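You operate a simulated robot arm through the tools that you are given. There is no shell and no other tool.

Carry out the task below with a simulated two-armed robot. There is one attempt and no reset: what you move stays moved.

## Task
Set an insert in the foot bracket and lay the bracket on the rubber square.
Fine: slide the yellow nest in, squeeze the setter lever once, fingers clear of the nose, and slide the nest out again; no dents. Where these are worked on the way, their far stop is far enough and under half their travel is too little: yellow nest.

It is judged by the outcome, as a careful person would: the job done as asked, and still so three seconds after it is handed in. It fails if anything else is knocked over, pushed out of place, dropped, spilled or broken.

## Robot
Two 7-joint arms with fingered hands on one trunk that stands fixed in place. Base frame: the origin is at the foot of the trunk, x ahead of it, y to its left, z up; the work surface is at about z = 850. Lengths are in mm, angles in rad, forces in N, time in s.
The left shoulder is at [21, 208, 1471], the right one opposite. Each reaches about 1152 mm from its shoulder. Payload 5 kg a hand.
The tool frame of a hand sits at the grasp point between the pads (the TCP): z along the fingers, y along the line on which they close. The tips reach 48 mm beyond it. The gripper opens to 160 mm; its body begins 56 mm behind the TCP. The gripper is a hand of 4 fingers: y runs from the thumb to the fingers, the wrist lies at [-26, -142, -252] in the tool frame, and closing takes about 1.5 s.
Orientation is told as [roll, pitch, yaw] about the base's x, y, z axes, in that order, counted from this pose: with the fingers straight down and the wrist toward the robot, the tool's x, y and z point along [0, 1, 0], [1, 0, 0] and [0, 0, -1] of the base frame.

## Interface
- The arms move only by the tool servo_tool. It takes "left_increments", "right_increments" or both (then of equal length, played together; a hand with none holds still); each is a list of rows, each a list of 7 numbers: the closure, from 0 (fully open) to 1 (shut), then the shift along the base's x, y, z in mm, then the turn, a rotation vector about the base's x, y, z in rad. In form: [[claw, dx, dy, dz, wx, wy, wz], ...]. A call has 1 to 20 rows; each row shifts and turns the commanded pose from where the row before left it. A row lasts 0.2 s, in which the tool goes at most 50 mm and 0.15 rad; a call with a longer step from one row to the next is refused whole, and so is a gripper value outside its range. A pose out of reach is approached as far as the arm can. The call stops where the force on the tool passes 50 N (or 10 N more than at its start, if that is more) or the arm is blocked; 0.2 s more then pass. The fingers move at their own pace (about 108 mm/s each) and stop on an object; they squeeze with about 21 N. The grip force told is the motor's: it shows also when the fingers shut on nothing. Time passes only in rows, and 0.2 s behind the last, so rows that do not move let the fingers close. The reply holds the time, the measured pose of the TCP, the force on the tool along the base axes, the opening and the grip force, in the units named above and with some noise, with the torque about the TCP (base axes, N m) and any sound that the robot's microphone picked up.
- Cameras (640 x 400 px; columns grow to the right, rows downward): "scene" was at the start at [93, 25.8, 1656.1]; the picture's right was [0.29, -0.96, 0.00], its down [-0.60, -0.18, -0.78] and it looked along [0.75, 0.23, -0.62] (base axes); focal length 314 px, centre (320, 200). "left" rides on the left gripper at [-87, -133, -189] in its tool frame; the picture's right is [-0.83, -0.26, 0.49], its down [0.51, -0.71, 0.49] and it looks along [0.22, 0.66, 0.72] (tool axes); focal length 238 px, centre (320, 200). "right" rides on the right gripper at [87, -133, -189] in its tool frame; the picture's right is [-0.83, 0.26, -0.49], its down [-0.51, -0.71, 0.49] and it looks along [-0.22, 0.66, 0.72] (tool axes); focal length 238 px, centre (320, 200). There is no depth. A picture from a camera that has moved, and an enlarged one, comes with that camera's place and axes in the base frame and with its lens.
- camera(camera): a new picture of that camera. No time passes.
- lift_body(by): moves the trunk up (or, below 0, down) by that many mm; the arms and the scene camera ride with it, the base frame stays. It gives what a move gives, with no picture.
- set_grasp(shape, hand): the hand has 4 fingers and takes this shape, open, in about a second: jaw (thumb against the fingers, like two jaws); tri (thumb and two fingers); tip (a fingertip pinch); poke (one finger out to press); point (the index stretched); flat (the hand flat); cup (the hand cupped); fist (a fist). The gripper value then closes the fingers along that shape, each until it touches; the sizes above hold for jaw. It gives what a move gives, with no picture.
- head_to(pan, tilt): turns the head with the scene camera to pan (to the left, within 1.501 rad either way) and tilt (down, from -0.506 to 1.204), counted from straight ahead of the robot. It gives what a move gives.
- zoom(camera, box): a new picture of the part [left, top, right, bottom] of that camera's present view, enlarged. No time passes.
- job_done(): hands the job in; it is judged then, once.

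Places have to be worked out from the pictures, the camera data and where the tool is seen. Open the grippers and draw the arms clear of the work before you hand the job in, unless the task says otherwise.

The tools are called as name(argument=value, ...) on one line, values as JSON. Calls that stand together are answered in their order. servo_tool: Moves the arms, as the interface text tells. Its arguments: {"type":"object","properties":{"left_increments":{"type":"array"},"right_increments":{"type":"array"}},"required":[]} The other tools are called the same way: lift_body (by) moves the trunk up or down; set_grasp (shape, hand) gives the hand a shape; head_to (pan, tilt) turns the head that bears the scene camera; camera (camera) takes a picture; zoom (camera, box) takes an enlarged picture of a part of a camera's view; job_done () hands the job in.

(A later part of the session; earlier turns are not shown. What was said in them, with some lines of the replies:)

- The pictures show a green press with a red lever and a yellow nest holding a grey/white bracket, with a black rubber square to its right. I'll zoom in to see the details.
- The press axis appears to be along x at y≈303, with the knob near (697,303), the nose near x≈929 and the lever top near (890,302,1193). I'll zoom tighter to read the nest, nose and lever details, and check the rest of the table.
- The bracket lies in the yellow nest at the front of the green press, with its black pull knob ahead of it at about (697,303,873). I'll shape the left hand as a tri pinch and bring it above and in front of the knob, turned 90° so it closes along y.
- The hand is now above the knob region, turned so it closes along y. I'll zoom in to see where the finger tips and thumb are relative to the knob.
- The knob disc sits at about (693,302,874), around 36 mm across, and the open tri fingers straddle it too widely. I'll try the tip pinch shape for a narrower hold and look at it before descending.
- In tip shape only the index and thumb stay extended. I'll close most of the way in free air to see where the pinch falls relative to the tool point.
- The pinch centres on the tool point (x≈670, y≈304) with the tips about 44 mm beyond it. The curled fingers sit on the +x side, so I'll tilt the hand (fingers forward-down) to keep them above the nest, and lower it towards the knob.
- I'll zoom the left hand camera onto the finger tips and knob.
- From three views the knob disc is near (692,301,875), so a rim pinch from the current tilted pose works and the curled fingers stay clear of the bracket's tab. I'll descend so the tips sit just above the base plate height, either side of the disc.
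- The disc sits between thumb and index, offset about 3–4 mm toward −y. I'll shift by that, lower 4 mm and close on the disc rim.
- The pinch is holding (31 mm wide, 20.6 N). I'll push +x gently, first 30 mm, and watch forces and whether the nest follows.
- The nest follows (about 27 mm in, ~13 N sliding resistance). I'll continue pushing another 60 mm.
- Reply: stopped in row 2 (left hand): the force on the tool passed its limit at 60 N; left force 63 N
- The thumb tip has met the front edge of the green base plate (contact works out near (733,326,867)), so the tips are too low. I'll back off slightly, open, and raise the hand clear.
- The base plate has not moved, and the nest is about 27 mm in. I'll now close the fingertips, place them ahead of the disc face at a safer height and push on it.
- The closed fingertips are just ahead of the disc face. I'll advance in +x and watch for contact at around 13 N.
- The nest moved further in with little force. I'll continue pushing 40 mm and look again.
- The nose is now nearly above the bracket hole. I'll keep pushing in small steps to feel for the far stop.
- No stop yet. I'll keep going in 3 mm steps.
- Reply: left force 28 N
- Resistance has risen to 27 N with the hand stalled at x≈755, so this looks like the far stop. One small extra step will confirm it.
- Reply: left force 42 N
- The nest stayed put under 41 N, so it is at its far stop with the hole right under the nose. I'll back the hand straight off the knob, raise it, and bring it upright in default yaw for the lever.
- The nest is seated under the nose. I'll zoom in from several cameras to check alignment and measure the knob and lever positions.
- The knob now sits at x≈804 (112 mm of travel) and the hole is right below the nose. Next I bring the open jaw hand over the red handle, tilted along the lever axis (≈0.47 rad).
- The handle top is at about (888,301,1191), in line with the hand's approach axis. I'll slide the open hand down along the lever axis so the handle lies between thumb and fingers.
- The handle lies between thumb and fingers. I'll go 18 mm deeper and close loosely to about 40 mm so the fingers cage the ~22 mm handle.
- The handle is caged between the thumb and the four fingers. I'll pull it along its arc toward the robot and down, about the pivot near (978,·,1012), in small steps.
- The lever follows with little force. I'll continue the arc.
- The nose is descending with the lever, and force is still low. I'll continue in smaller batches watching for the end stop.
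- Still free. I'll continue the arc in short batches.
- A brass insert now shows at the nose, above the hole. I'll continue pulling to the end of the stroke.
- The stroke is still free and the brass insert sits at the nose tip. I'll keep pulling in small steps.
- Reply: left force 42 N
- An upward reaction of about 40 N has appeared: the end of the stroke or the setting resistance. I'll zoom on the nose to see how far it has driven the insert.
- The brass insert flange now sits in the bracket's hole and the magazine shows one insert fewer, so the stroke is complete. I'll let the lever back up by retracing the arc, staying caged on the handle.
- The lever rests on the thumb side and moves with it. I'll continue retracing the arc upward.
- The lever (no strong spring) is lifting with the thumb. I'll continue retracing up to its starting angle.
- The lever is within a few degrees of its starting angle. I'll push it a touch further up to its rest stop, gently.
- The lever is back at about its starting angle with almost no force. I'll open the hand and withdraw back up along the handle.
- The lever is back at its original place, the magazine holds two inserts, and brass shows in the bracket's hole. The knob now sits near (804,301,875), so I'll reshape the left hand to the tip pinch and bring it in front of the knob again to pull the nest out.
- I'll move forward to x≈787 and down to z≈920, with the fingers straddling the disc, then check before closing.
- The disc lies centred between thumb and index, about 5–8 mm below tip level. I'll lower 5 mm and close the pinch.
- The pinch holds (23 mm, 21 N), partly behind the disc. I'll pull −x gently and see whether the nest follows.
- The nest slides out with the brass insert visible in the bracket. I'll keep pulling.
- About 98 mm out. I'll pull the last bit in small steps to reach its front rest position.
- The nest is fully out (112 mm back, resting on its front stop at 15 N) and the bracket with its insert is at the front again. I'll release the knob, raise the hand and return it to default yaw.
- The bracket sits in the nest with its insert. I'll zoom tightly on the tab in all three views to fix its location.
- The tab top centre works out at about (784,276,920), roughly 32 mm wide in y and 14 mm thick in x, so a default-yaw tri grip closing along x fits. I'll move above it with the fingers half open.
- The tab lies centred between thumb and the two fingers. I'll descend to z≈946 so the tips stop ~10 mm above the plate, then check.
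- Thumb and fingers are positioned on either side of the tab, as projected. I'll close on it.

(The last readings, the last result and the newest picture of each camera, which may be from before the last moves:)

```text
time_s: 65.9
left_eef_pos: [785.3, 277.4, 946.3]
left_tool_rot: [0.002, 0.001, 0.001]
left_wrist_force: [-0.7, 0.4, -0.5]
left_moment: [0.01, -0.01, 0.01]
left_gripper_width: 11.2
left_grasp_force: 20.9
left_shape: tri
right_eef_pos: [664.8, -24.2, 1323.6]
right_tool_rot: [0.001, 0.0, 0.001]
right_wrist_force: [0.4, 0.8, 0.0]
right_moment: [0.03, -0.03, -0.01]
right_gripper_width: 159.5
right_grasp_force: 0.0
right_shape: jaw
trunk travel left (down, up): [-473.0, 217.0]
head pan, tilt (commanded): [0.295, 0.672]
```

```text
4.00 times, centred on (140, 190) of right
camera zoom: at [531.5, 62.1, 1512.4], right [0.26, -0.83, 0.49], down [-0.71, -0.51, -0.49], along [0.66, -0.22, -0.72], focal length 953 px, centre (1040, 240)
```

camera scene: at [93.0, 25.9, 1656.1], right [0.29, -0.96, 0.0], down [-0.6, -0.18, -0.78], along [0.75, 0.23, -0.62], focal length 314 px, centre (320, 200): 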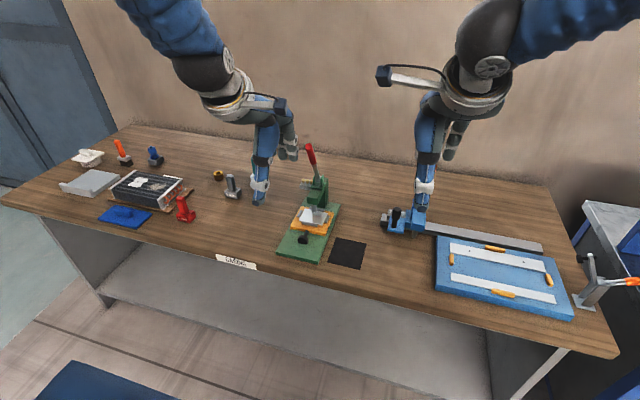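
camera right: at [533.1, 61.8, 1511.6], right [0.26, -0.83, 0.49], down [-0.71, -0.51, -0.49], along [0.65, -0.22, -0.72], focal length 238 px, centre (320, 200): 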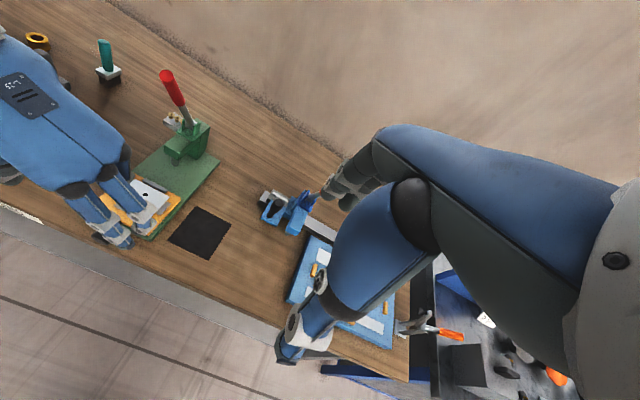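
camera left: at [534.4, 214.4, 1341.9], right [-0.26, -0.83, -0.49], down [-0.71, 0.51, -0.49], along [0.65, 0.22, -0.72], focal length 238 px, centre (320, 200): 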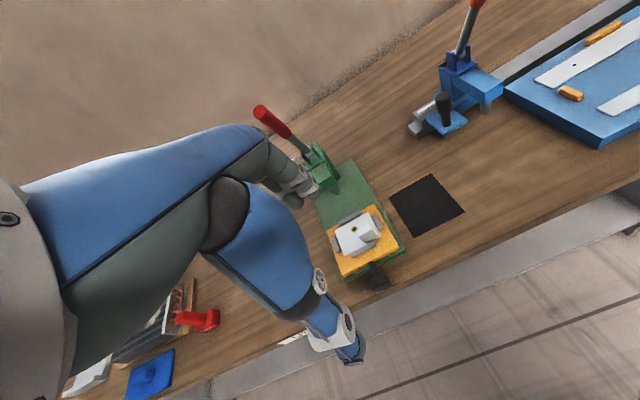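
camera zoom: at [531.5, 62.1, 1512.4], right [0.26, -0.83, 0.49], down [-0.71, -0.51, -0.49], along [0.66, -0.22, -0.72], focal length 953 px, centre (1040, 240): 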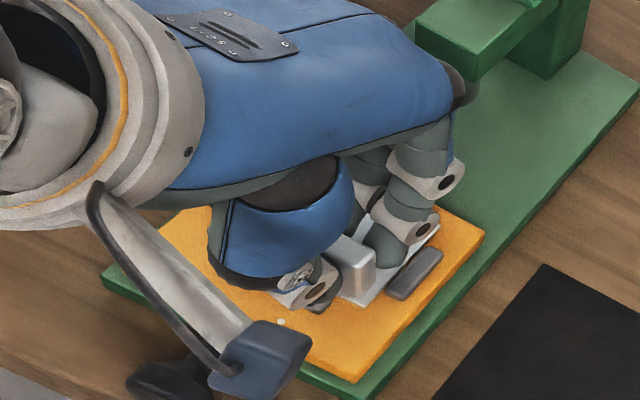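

The tab is gripped (11 mm, 21 N) and the bracket hasn't shifted. I'll lift straight up slowly.

servo_tool(left_increments=[[1, 0, 0, 4, 0, 0, 0], [1, 0, 0, 6, 0, 0, 0], [1, 0, 0, 8, 0, 0, 0], [1, 0, 0, 10, 0, 0, 0], [1, 0, 0, 12, 0, 0, 0]])

zoom(camera="left", box=[240, 160, 440, 330])

zoom(camera="right", box=[80, 130, 200, 240])

zoom(camera="scene", box=[260, 170, 360, 270])

```text
time_s: 67.1
left_eef_pos: [786.0, 278.0, 986.0]
left_tool_rot: [0.001, 0.003, 0.0]
left_wrist_force: [-0.6, -0.2, -2.0]
left_moment: [-0.01, 0.0, 0.06]
left_gripper_width: 10.9
left_grasp_force: 21.1
left_shape: tri
right_eef_pos: [665.6, -24.4, 1325.1]
right_tool_rot: [0.002, 0.0, -0.001]
right_wrist_force: [-0.9, 1.1, -0.2]
right_moment: [0.03, 0.01, 0.02]
right_gripper_width: 159.5
right_grasp_force: 0.1
right_shape: jaw
trunk travel left (down, up): [-473.0, 217.0]
head pan, tilt (commanded): [0.295, 0.672]
```

```text
2.35 times, centred on (340, 245) of left
camera zoom: at [654.8, 191.2, 1173.8], right [-0.26, -0.83, -0.49], down [-0.71, 0.51, -0.49], along [0.65, 0.22, -0.72], focal length 561 px, centre (273, 94)
```

zoom: 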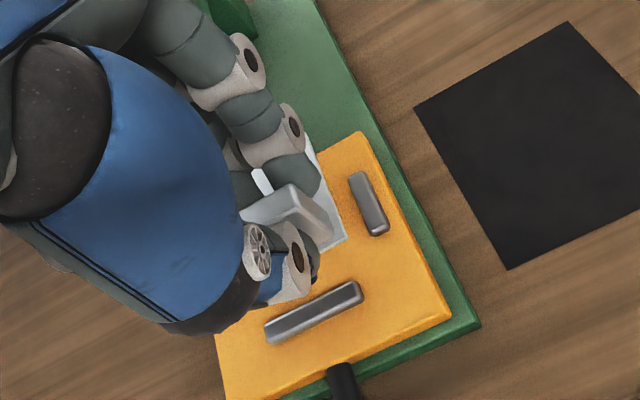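

```text
3.64 times, centred on (140, 185) of right
camera zoom: at [531.2, 61.9, 1512.6], right [0.26, -0.83, 0.49], down [-0.71, -0.51, -0.49], along [0.66, -0.22, -0.72], focal length 867 px, centre (974, 254)
```

zoom: 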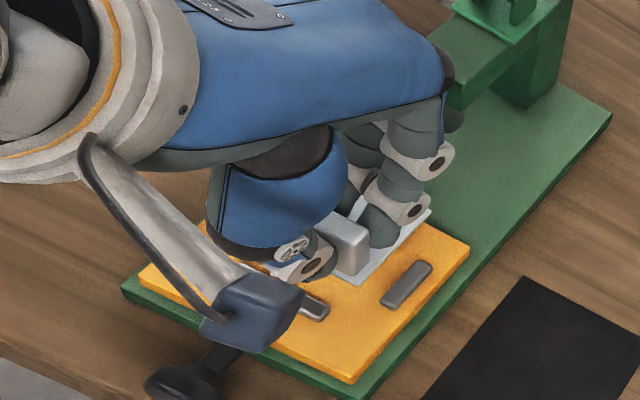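

```text
4.00 times, centred on (310, 220) of scene
camera zoom: at [93.0, 25.6, 1656.2], right [0.29, -0.96, 0.0], down [-0.6, -0.18, -0.78], along [0.75, 0.23, -0.62], focal length 1255 px, centre (360, 120)
```

zoom: 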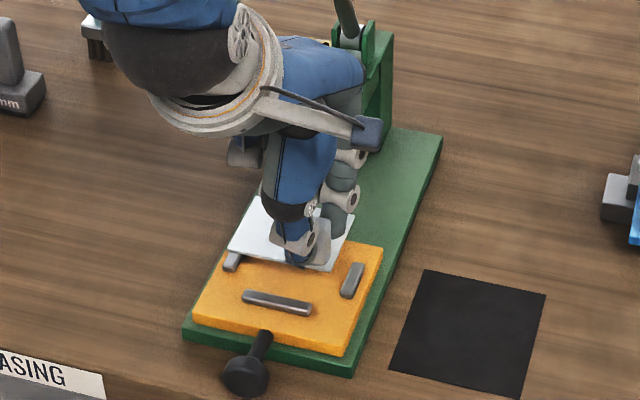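

The bracket hangs level in the grip (about 2 N weight). The mat centre is near (814,145), so I'll carry it −155 mm in y and +7 mm in x at height.

servo_tool(left_increments=[[1, 0, 0, 10, 0, 0, 0], [1, 0.7, -12, 5, 0, 0, 0], [1, 0.8, -20, 0, 0, 0, 0], [1, 0.8, -20, 0, 0, 0, 0], [1, 0.8, -20, 0, 0, 0, 0], [1, 0.8, -20, 0, 0, 0, 0], [1, 0.8, -20, 0, 0, 0, 0], [1, 0.8, -20, 0, 0, 0, 0], [1, 0.7, -14, 0, 0, 0, 0], [1, 0.6, -9, 0, 0, 0, 0], [1, 0, 0, 0, 0, 0, 0]])

zoom(camera="left", box=[240, 160, 440, 330])

zoom(camera="right", box=[100, 130, 260, 280])

zoom(camera="scene", box=[280, 170, 400, 290])

```text
time_s: 69.5
left_eef_pos: [792.1, 123.0, 1000.6]
left_tool_rot: [0.001, 0.001, 0.001]
left_wrist_force: [0.4, 0.1, -1.6]
left_moment: [-0.04, 0.03, -0.01]
left_gripper_width: 11.4
left_grasp_force: 20.7
left_shape: tri
right_eef_pos: [665.4, -23.1, 1324.9]
right_tool_rot: [-0.001, -0.001, 0.0]
right_wrist_force: [-0.6, -0.1, -0.1]
right_moment: [-0.04, 0.01, -0.02]
right_gripper_width: 159.9
right_grasp_force: 0.1
right_shape: jaw
trunk travel left (down, up): [-473.0, 217.0]
head pan, tilt (commanded): [0.295, 0.672]
```

```text
2.35 times, centred on (340, 245) of left
camera zoom: at [661.0, 36.3, 1188.4], right [-0.26, -0.83, -0.49], down [-0.71, 0.51, -0.49], along [0.65, 0.22, -0.72], focal length 561 px, centre (273, 94)
```

zoom: 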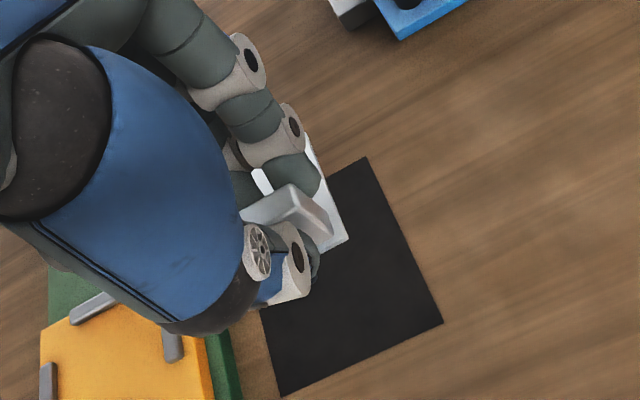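

```text
2.67 times, centred on (180, 205) of right
camera zoom: at [531.5, 62.2, 1512.4], right [0.26, -0.83, 0.49], down [-0.71, -0.51, -0.49], along [0.66, -0.22, -0.72], focal length 636 px, centre (693, 187)
```

zoom: 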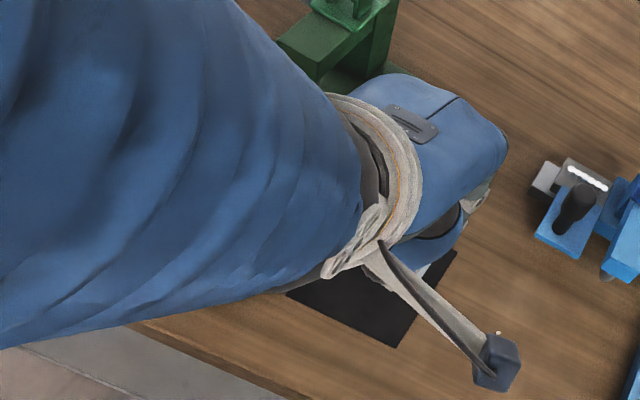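

```text
3.33 times, centred on (340, 230) of scene
camera zoom: at [93.3, 25.9, 1656.1], right [0.29, -0.96, 0.0], down [-0.6, -0.18, -0.78], along [0.75, 0.23, -0.62], focal length 1046 px, centre (253, 100)
```

zoom: 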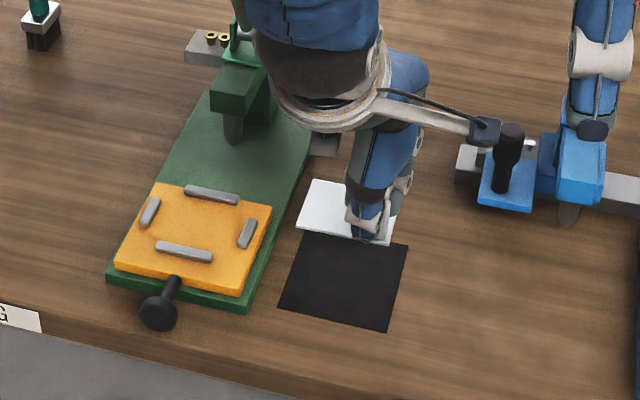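

The bracket is above the mat and its front-right corner projects to about (782,102), as planned. I'll descend to ~15 mm above touchdown.

servo_tool(left_increments=[[1, 0, 0, -12, 0, 0, 0], [1, 0, 0, -15, 0, 0, 0], [1, 0, 0, -15, 0, 0, 0], [1, 0, 0, -13, 0, 0, 0], [1, 0, 0, -10, 0, 0, 0], [1, 0, 0, 0, 0, 0, 0]])

zoom(camera="left", box=[240, 160, 440, 330])

zoom(camera="scene", box=[310, 200, 390, 280])

```text
time_s: 70.9
left_eef_pos: [792.3, 121.5, 936.0]
left_tool_rot: [0.002, 0.002, -0.001]
left_wrist_force: [-0.2, -0.2, -1.4]
left_moment: [-0.05, -0.01, -0.02]
left_gripper_width: 11.1
left_grasp_force: 21.2
left_shape: tri
right_eef_pos: [664.8, -24.8, 1324.0]
right_tool_rot: [0.0, 0.0, 0.001]
right_wrist_force: [0.3, -0.3, -0.6]
right_moment: [-0.04, 0.01, 0.01]
right_gripper_width: 159.3
right_grasp_force: 0.1
right_shape: jaw
trunk travel left (down, up): [-473.0, 217.0]
head pan, tilt (commanded): [0.295, 0.672]
```

```text
2.35 times, centred on (340, 245) of left
camera zoom: at [661.2, 35.3, 1123.2], right [-0.26, -0.83, -0.49], down [-0.71, 0.51, -0.49], along [0.65, 0.22, -0.72], focal length 561 px, centre (273, 94)
```

zoom: 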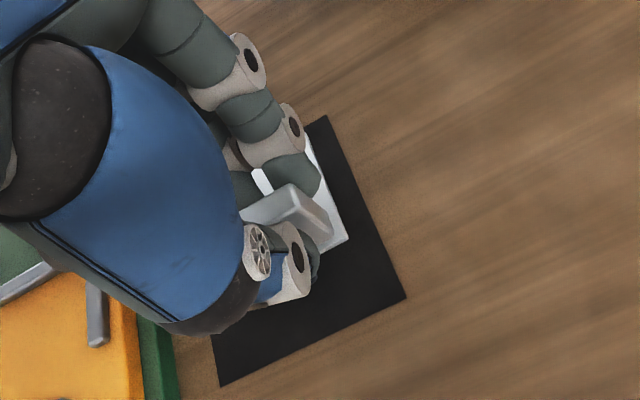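

```text
5.00 times, centred on (350, 240) of scene
camera zoom: at [93.2, 25.6, 1656.1], right [0.29, -0.96, 0.0], down [-0.6, -0.18, -0.78], along [0.75, 0.23, -0.62], focal length 1568 px, centre (170, 0)
```

zoom: 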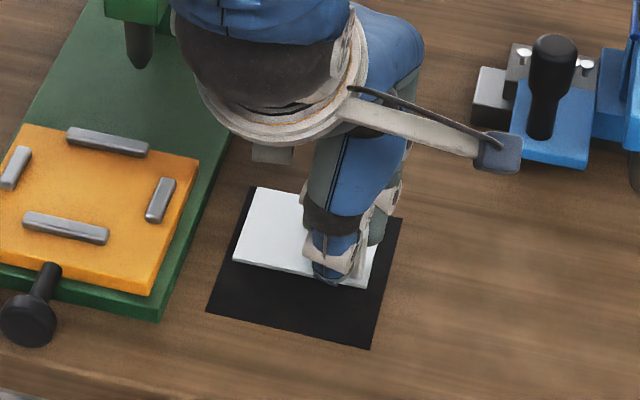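

The bracket is roughly 7 mm too far in +x relative to the mat centre. I'll correct that, then lower in small steps watching for touchdown.

servo_tool(left_increments=[[1, -7, 1, 0, 0, 0, 0], [1, 0, 0, -5, 0, 0, 0], [1, 0, 0, -3, 0, 0, 0], [1, 0, 0, 0, 0, 0, 0]])

zoom(camera="left", box=[270, 180, 370, 280])

zoom(camera="scene", box=[310, 220, 380, 280])

```text
time_s: 71.9
left_eef_pos: [785.5, 123.3, 928.6]
left_tool_rot: [0.001, 0.003, -0.001]
left_wrist_force: [-0.1, 0.1, -2.5]
left_moment: [0.0, 0.05, 0.01]
left_gripper_width: 11.2
left_grasp_force: 21.2
left_shape: tri
right_eef_pos: [663.8, -24.6, 1324.3]
right_tool_rot: [-0.001, 0.001, -0.001]
right_wrist_force: [0.6, -0.2, -0.5]
right_moment: [-0.02, 0.02, 0.01]
right_gripper_width: 159.9
right_grasp_force: 0.1
right_shape: jaw
trunk travel left (down, up): [-473.0, 217.0]
head pan, tilt (commanded): [0.295, 0.672]
```

```text
4.00 times, centred on (320, 230) of left
camera zoom: at [654.1, 36.9, 1116.0], right [-0.26, -0.83, -0.49], down [-0.71, 0.51, -0.49], along [0.65, 0.22, -0.72], focal length 953 px, centre (320, 80)
```

zoom: 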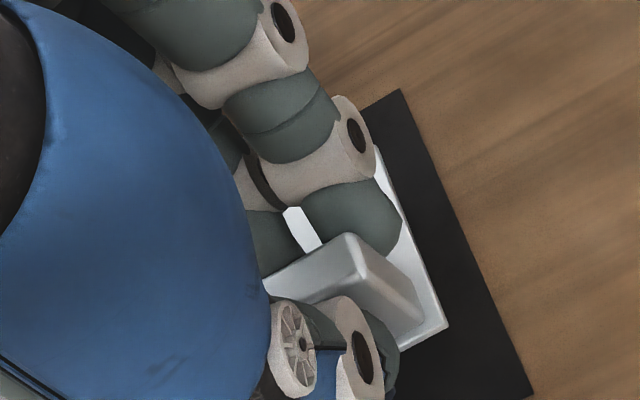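

```text
6.67 times, centred on (345, 250) of scene
camera zoom: at [93.2, 25.6, 1656.1], right [0.29, -0.96, 0.0], down [-0.6, -0.18, -0.78], along [0.75, 0.23, -0.62], focal length 2091 px, centre (153, -133)
```

zoom: 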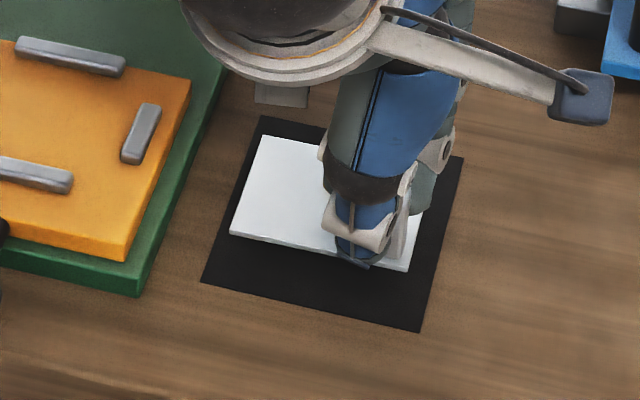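

The bracket is now well within the mat outline, a few mm above it. I'll lower in 2 mm steps.

servo_tool(left_increments=[[1, 0, 0, -2, 0, 0, 0], [1, 0, 0, -2, 0, 0, 0], [1, 0, 0, 0, 0, 0, 0]])

```text
time_s: 72.7
left_eef_pos: [784.6, 122.5, 924.1]
left_tool_rot: [0.0, 0.0, 0.0]
left_wrist_force: [-1.0, 0.2, -1.8]
left_moment: [-0.01, 0.03, 0.0]
left_gripper_width: 10.9
left_grasp_force: 20.9
left_shape: tri
right_eef_pos: [665.3, -23.8, 1323.9]
right_tool_rot: [0.0, 0.001, 0.0]
right_wrist_force: [-0.3, -0.4, -0.5]
right_moment: [0.01, 0.03, 0.03]
right_gripper_width: 159.6
right_grasp_force: 0.1
right_shape: jaw
trunk travel left (down, up): [-473.0, 217.0]
head pan, tilt (commanded): [0.295, 0.672]
```

No contact yet (−1.8 N is just the bracket's weight). I'll go on by 2 mm steps.

servo_tool(left_increments=[[1, 0, 0, -1.5, 0, 0, 0], [1, 0, 0, -1.5, 0, 0, 0], [1, 0, 0, 0, 0, 0, 0]])

zoom(camera="scene", box=[310, 220, 380, 280])

```text
time_s: 73.5
left_eef_pos: [786.0, 122.8, 920.6]
left_tool_rot: [0.002, 0.003, -0.001]
left_wrist_force: [0.1, -0.8, -2.2]
left_moment: [-0.04, 0.01, -0.01]
left_gripper_width: 10.9
left_grasp_force: 21.5
left_shape: tri
right_eef_pos: [664.9, -22.2, 1324.2]
right_tool_rot: [-0.001, 0.001, 0.0]
right_wrist_force: [-0.7, 0.0, -0.6]
right_moment: [0.02, 0.02, 0.0]
right_gripper_width: 159.7
right_grasp_force: 0.0
right_shape: jaw
trunk travel left (down, up): [-473.0, 217.0]
head pan, tilt (commanded): [0.295, 0.672]
```

```text
6.67 times, centred on (345, 250) of scene
camera zoom: at [93.3, 25.6, 1656.1], right [0.29, -0.96, 0.0], down [-0.6, -0.18, -0.78], along [0.75, 0.23, -0.62], focal length 2091 px, centre (153, -133)
```

zoom: 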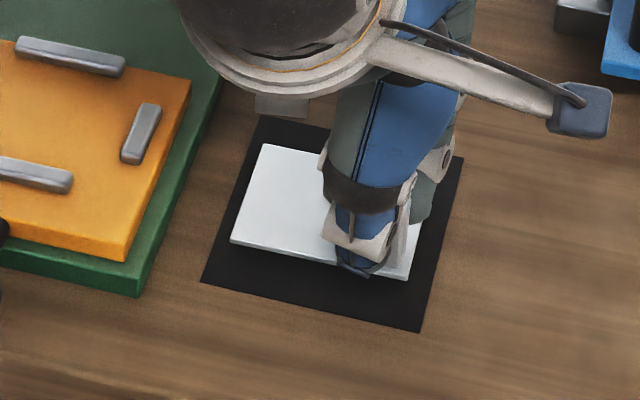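

servo_tool(left_increments=[[1, 0, 0, -1.5, 0, 0, 0], [1, 0, 0, -1.5, 0, 0, 0], [1, 0, 0, 0, 0, 0, 0]])

```text
time_s: 74.3
left_eef_pos: [784.5, 124.0, 918.9]
left_tool_rot: [0.001, 0.002, 0.0]
left_wrist_force: [-0.2, 0.1, -1.5]
left_moment: [-0.02, 0.0, 0.0]
left_gripper_width: 11.2
left_grasp_force: 20.4
left_shape: tri
right_eef_pos: [664.0, -23.8, 1323.9]
right_tool_rot: [0.0, -0.001, -0.001]
right_wrist_force: [0.1, -0.3, 0.3]
right_moment: [0.02, 0.03, -0.03]
right_gripper_width: 159.7
right_grasp_force: 0.0
right_shape: jaw
trunk travel left (down, up): [-473.0, 217.0]
head pan, tilt (commanded): [0.295, 0.672]
```

Still only the bracket's weight on the wrist at z≈918. I'll keep lowering in 1.5 mm steps.

servo_tool(left_increments=[[1, 0, 0, -1.5, 0, 0, 0], [1, 0, 0, -1.5, 0, 0, 0], [1, 0, 0, 0, 0, 0, 0]])

zoom(camera="left", box=[270, 180, 370, 280])

```text
time_s: 75.1
left_eef_pos: [784.8, 123.8, 914.5]
left_tool_rot: [0.002, 0.001, -0.001]
left_wrist_force: [-0.2, -0.6, -2.3]
left_moment: [-0.05, -0.01, 0.0]
left_gripper_width: 11.3
left_grasp_force: 21.0
left_shape: tri
right_eef_pos: [666.3, -23.5, 1323.5]
right_tool_rot: [0.0, -0.002, 0.001]
right_wrist_force: [0.6, -0.9, -0.8]
right_moment: [0.02, 0.0, 0.01]
right_gripper_width: 159.6
right_grasp_force: 0.0
right_shape: jaw
trunk travel left (down, up): [-473.0, 217.0]
head pan, tilt (commanded): [0.295, 0.672]
```

```text
4.00 times, centred on (320, 230) of left
camera zoom: at [654.2, 36.8, 1102.6], right [-0.26, -0.83, -0.49], down [-0.71, 0.51, -0.49], along [0.65, 0.22, -0.72], focal length 953 px, centre (320, 80)
```

zoom: 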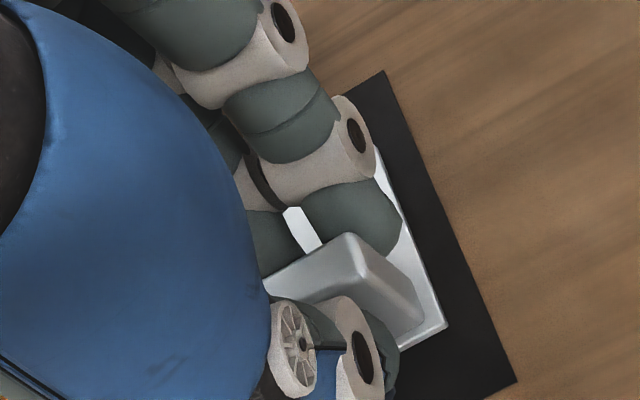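

Still hanging free at 914.5. I'll continue down in 1.5 mm steps.

servo_tool(left_increments=[[1, 0, 0, -1.5, 0, 0, 0], [1, 0, 0, -1.5, 0, 0, 0], [1, 0, 0, 0, 0, 0, 0]])

zoom(camera="scene", box=[310, 220, 380, 280])

```text
time_s: 75.9
left_eef_pos: [785.4, 122.6, 913.3]
left_tool_rot: [0.002, 0.0, -0.001]
left_wrist_force: [-1.4, 0.0, 7.4]
left_moment: [-0.01, 0.0, 0.01]
left_gripper_width: 11.2
left_grasp_force: 20.5
left_shape: tri
right_eef_pos: [663.9, -22.9, 1325.8]
right_tool_rot: [0.002, 0.001, 0.001]
right_wrist_force: [-0.3, 0.0, -0.7]
right_moment: [0.01, 0.02, -0.04]
right_gripper_width: 159.8
right_grasp_force: 0.1
right_shape: jaw
trunk travel left (down, up): [-473.0, 217.0]
head pan, tilt (commanded): [0.295, 0.672]
```

```text
6.67 times, centred on (345, 250) of scene
camera zoom: at [92.4, 25.5, 1656.3], right [0.29, -0.96, 0.0], down [-0.6, -0.18, -0.78], along [0.75, 0.23, -0.62], focal length 2091 px, centre (153, -133)
```

zoom: 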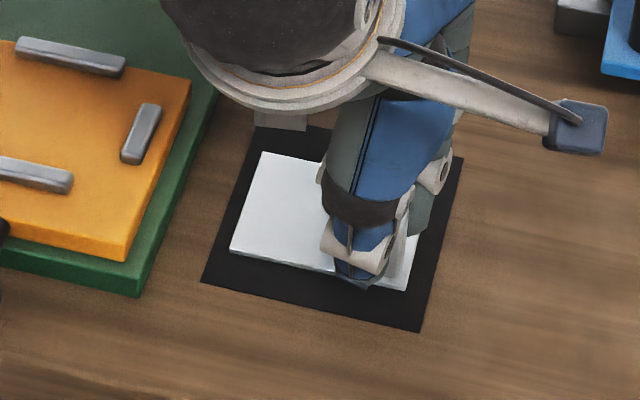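

Touchdown: the vertical force changed to +7 N and the bracket lies flat, centred on the mat. I'll ease off 1 mm and open the fingers.

servo_tool(left_increments=[[1, 0, 0, 0.8, 0, 0, 0], [0.9, 0, 0, 0, 0, 0, 0], [0.8, 0, 0, 0, 0, 0, 0], [0.65, 0, 0, 0, 0, 0, 0], [0.5, 0, 0, 0, 0, 0, 0], [0.5, 0, 0, 0, 0, 0, 0], [0.5, 0, 0, 0, 0, 0, 0]])

zoom(camera="left", box=[240, 160, 440, 330])

zoom(camera="scene", box=[310, 220, 380, 280])

```text
time_s: 77.5
left_eef_pos: [784.7, 123.5, 913.1]
left_tool_rot: [0.002, 0.002, -0.001]
left_wrist_force: [0.5, -0.3, 0.0]
left_moment: [0.0, -0.01, -0.02]
left_gripper_width: 79.5
left_grasp_force: 0.0
left_shape: tri
right_eef_pos: [664.2, -24.2, 1323.7]
right_tool_rot: [-0.001, -0.002, 0.001]
right_wrist_force: [0.7, 0.4, 1.7]
right_moment: [0.01, -0.03, 0.03]
right_gripper_width: 159.6
right_grasp_force: 0.1
right_shape: jaw
trunk travel left (down, up): [-473.0, 217.0]
head pan, tilt (commanded): [0.295, 0.672]
```

```text
2.35 times, centred on (340, 245) of left
camera zoom: at [654.4, 36.5, 1101.0], right [-0.26, -0.83, -0.49], down [-0.71, 0.51, -0.49], along [0.65, 0.22, -0.72], focal length 561 px, centre (273, 94)
```

zoom: 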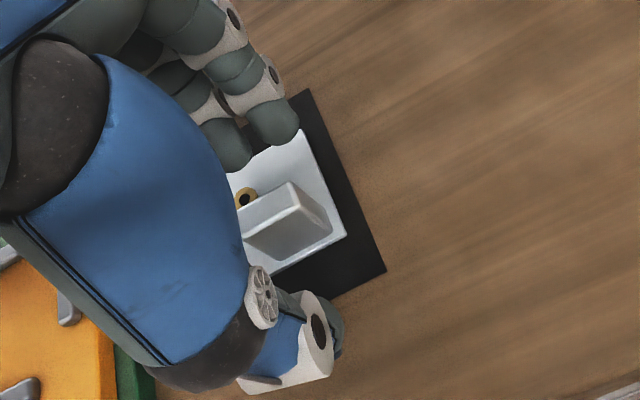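

```text
6.67 times, centred on (345, 250) of scene
camera zoom: at [93.2, 25.6, 1656.1], right [0.29, -0.96, 0.0], down [-0.6, -0.18, -0.78], along [0.75, 0.23, -0.62], focal length 2091 px, centre (153, -133)
```

zoom: 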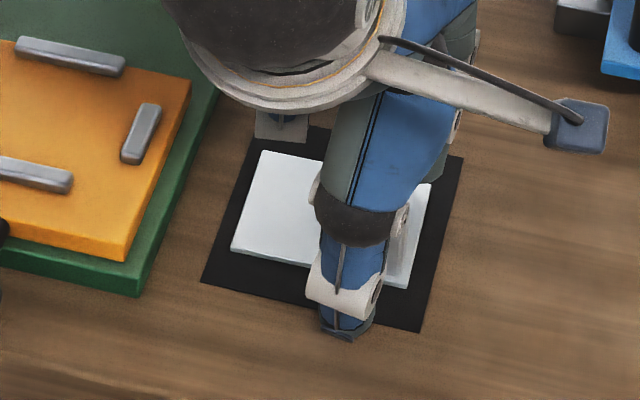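

The bracket is released and stays flat. I'll raise the hand straight up and withdraw the arm toward its starting place, fully open.

servo_tool(left_increments=[[0.5, 0, 0, 8, 0, 0, 0], [0.5, 0, 0, 15, 0, 0, 0], [0.5, 0, 0, 20, 0, 0, 0], [0.5, 0, 0, 25, 0, 0, 0], [0.5, 0, 0, 30, 0, 0, 0], [0.5, 0, 0, 40, 0, 0, 0], [0.5, 0, 0, 40, 0, 0, 0], [0.5, -15, 10, 40, 0, 0, 0], [0, -25, 30, 35, 0, 0, 0], [0, -30, 30, 30, 0, 0, 0], [0, -30, 30, 30, 0, 0, 0], [0, -30, 30, 30, 0, 0, 0], [0, -30, 30, 20, 0, 0, 0], [0, -30, 30, 10, 0, 0, 0], [0, -30, 30, 10, 0, 0, 0], [0, -25, 30, 0, 0, 0, 0], [0, -10, 30, 0, 0, 0, 0], [0, 0, 30, 0, 0, 0, 0]])

camera(camera="scene")

zoom(camera="scene", box=[260, 140, 390, 280])

zoom(camera="right", box=[80, 50, 260, 270])

```text
refused: row 9 steps farther than a row can; nothing moved
```

```text
taken
camera scene: at [93.2, 25.6, 1656.1], right [0.29, -0.96, 0.0], down [-0.6, -0.18, -0.78], along [0.75, 0.23, -0.62], focal length 314 px, centre (320, 200)
```

scene: 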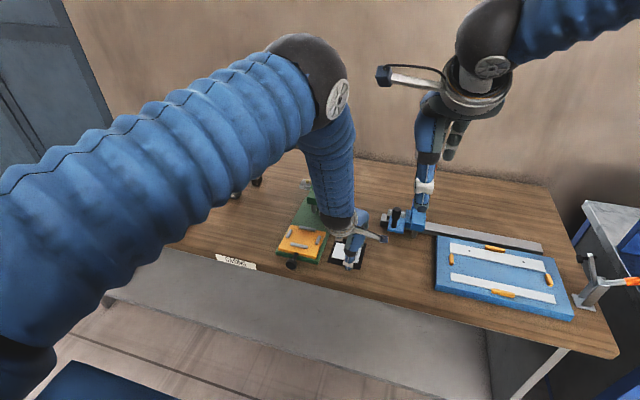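

```text
2.86 times, centred on (325, 210) of scene
camera zoom: at [93.2, 25.6, 1656.1], right [0.29, -0.96, 0.0], down [-0.6, -0.18, -0.78], along [0.75, 0.23, -0.62], focal length 896 px, centre (306, 171)
```

zoom: 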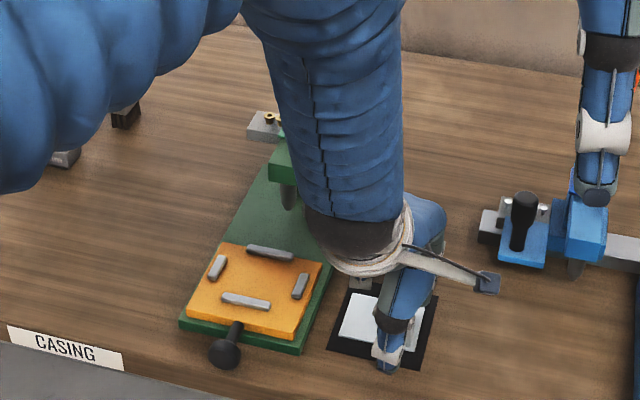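

```text
1.82 times, centred on (170, 160) of right
camera zoom: at [531.5, 62.0, 1512.4], right [0.26, -0.83, 0.49], down [-0.71, -0.51, -0.49], along [0.66, -0.22, -0.72], focal length 433 px, centre (593, 273)
```

zoom: 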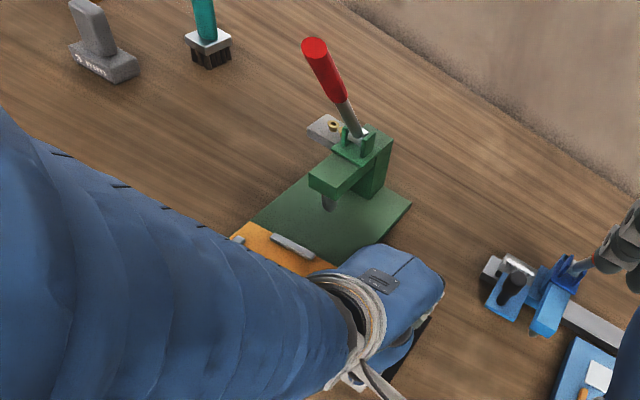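

The move was refused because one row was too long, so nothing moved. I'll repeat it with shorter steps.

servo_tool(left_increments=[[0.5, 0, 0, 8, 0, 0, 0], [0.5, 0, 0, 15, 0, 0, 0], [0.5, 0, 0, 20, 0, 0, 0], [0.5, 0, 0, 25, 0, 0, 0], [0.5, 0, 0, 30, 0, 0, 0], [0.5, 0, 0, 40, 0, 0, 0], [0.5, 0, 0, 40, 0, 0, 0], [0.5, -10, 5, 40, 0, 0, 0], [0, -22, 22, 30, 0, 0, 0], [0, -25, 25, 25, 0, 0, 0], [0, -25, 25, 25, 0, 0, 0], [0, -25, 25, 25, 0, 0, 0], [0, -25, 25, 20, 0, 0, 0], [0, -25, 28, 20, 0, 0, 0], [0, -25, 28, 10, 0, 0, 0], [0, -25, 28, 10, 0, 0, 0], [0, -25, 28, 0, 0, 0, 0], [0, -15, 28, 0, 0, 0, 0], [0, -5, 28, 0, 0, 0, 0]])

camera(camera="scene")

zoom(camera="scene", box=[260, 140, 390, 280])

zoom(camera="right", box=[80, 50, 260, 270])

```text
time_s: 81.5
left_eef_pos: [534.3, 419.5, 1296.5]
left_tool_rot: [0.001, 0.001, -0.001]
left_wrist_force: [0.2, 1.3, -0.5]
left_moment: [-0.11, 0.0, 0.01]
left_gripper_width: 159.6
left_grasp_force: 0.1
left_shape: tri
right_eef_pos: [664.7, -21.5, 1324.7]
right_tool_rot: [0.0, 0.002, 0.0]
right_wrist_force: [0.2, 0.9, 0.0]
right_moment: [-0.1, -0.04, -0.03]
right_gripper_width: 159.6
right_grasp_force: 0.2
right_shape: jaw
trunk travel left (down, up): [-473.0, 217.0]
head pan, tilt (commanded): [0.295, 0.672]
```

```text
taken
camera scene: at [92.6, 27.6, 1656.1], right [0.29, -0.96, 0.0], down [-0.6, -0.18, -0.78], along [0.75, 0.23, -0.62], focal length 314 px, centre (320, 200)
```

scene: 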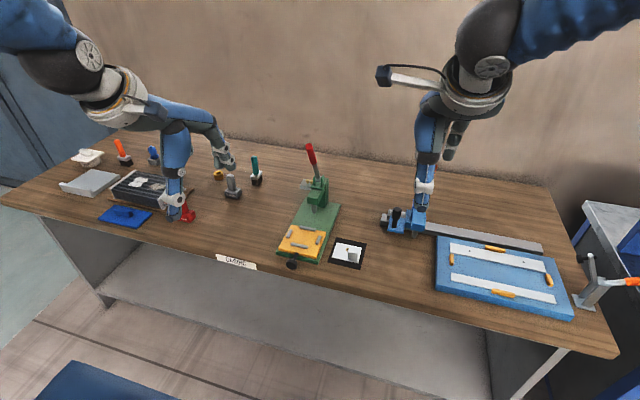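

```text
2.86 times, centred on (325, 210) of scene
camera zoom: at [92.6, 27.6, 1656.1], right [0.29, -0.96, 0.0], down [-0.6, -0.18, -0.78], along [0.75, 0.23, -0.62], focal length 896 px, centre (306, 171)
```

zoom: 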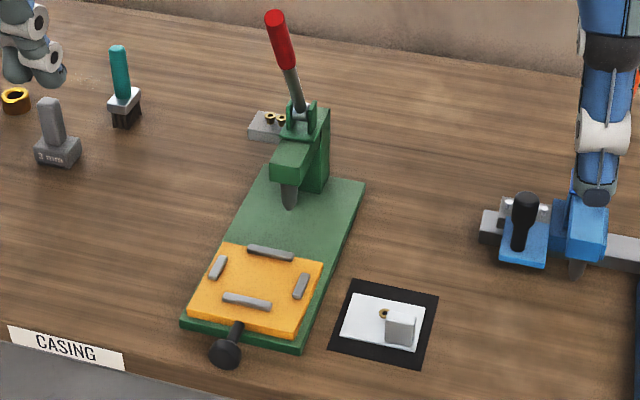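

```text
1.82 times, centred on (170, 160) of right
camera zoom: at [530.7, 63.9, 1512.6], right [0.26, -0.83, 0.49], down [-0.71, -0.51, -0.49], along [0.66, -0.22, -0.72], focal length 433 px, centre (593, 273)
```

zoom: 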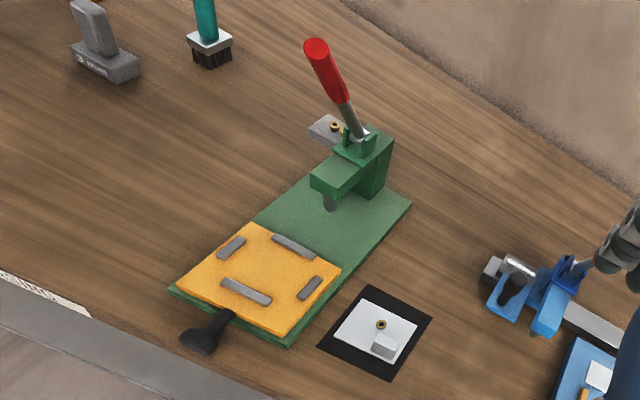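

The bracket lies on the rubber square, the nest is out, and the lever is up. A last close look at the insert and mat before handing in.

zoom(camera="right", box=[160, 195, 210, 265])

zoom(camera="left", box=[320, 70, 500, 240])

```text
5.71 times, centred on (185, 230) of right
camera zoom: at [530.7, 63.9, 1512.6], right [0.26, -0.83, 0.49], down [-0.71, -0.51, -0.49], along [0.66, -0.22, -0.72], focal length 1362 px, centre (1091, 29)
```

zoom: 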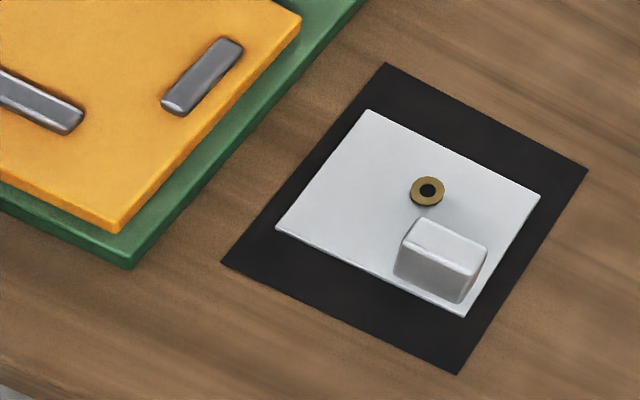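

```text
2.35 times, centred on (410, 155) of left
camera zoom: at [402.3, 333.4, 1484.4], right [-0.26, -0.83, -0.49], down [-0.71, 0.51, -0.49], along [0.65, 0.22, -0.72], focal length 561 px, centre (108, 306)
```

zoom: 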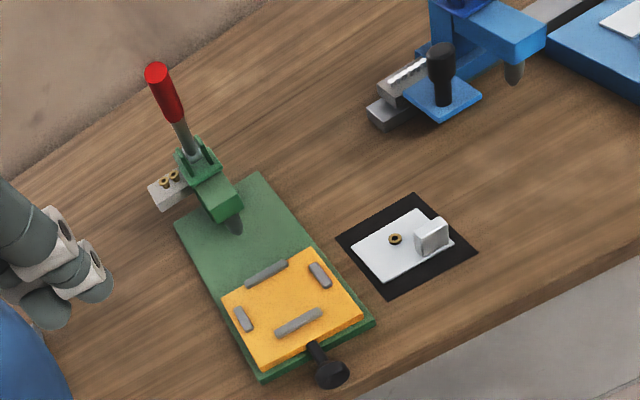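

The brass insert is seated flush in the bracket, which lies flat and wholly within the rubber square. The nest is out, the lever is up, and both hands are open and clear, so I'm handing the job in.

job_done()

```text
The job is handed in.
```

The foot bracket now has a brass insert in its hole and lies flat on the rubber square, fully inside its edges.

- **Nest:** I slid the yellow nest in to its far stop, about 112 mm. After the lever stroke I pulled it back out to its front stop.
- **Lever:** I pulled it once, down to its end stop, with the hand on the handle and away from the nose. The magazine went from three inserts to two. The lever did not spring back, so I lifted it to its starting position.
- **Bracket:** I saw no dents in the final close-up pictures. It was lifted by its tab and set down gently.
- **One bump on the way:** early in the first push, the left thumb hit the front edge of the green base plate at about 60 N and the move stopped. The base plate did not shift. I backed off, raised the hand and finished the push without touching it again.

Nothing else on the table looked disturbed. Both hands are open and clear of the work.
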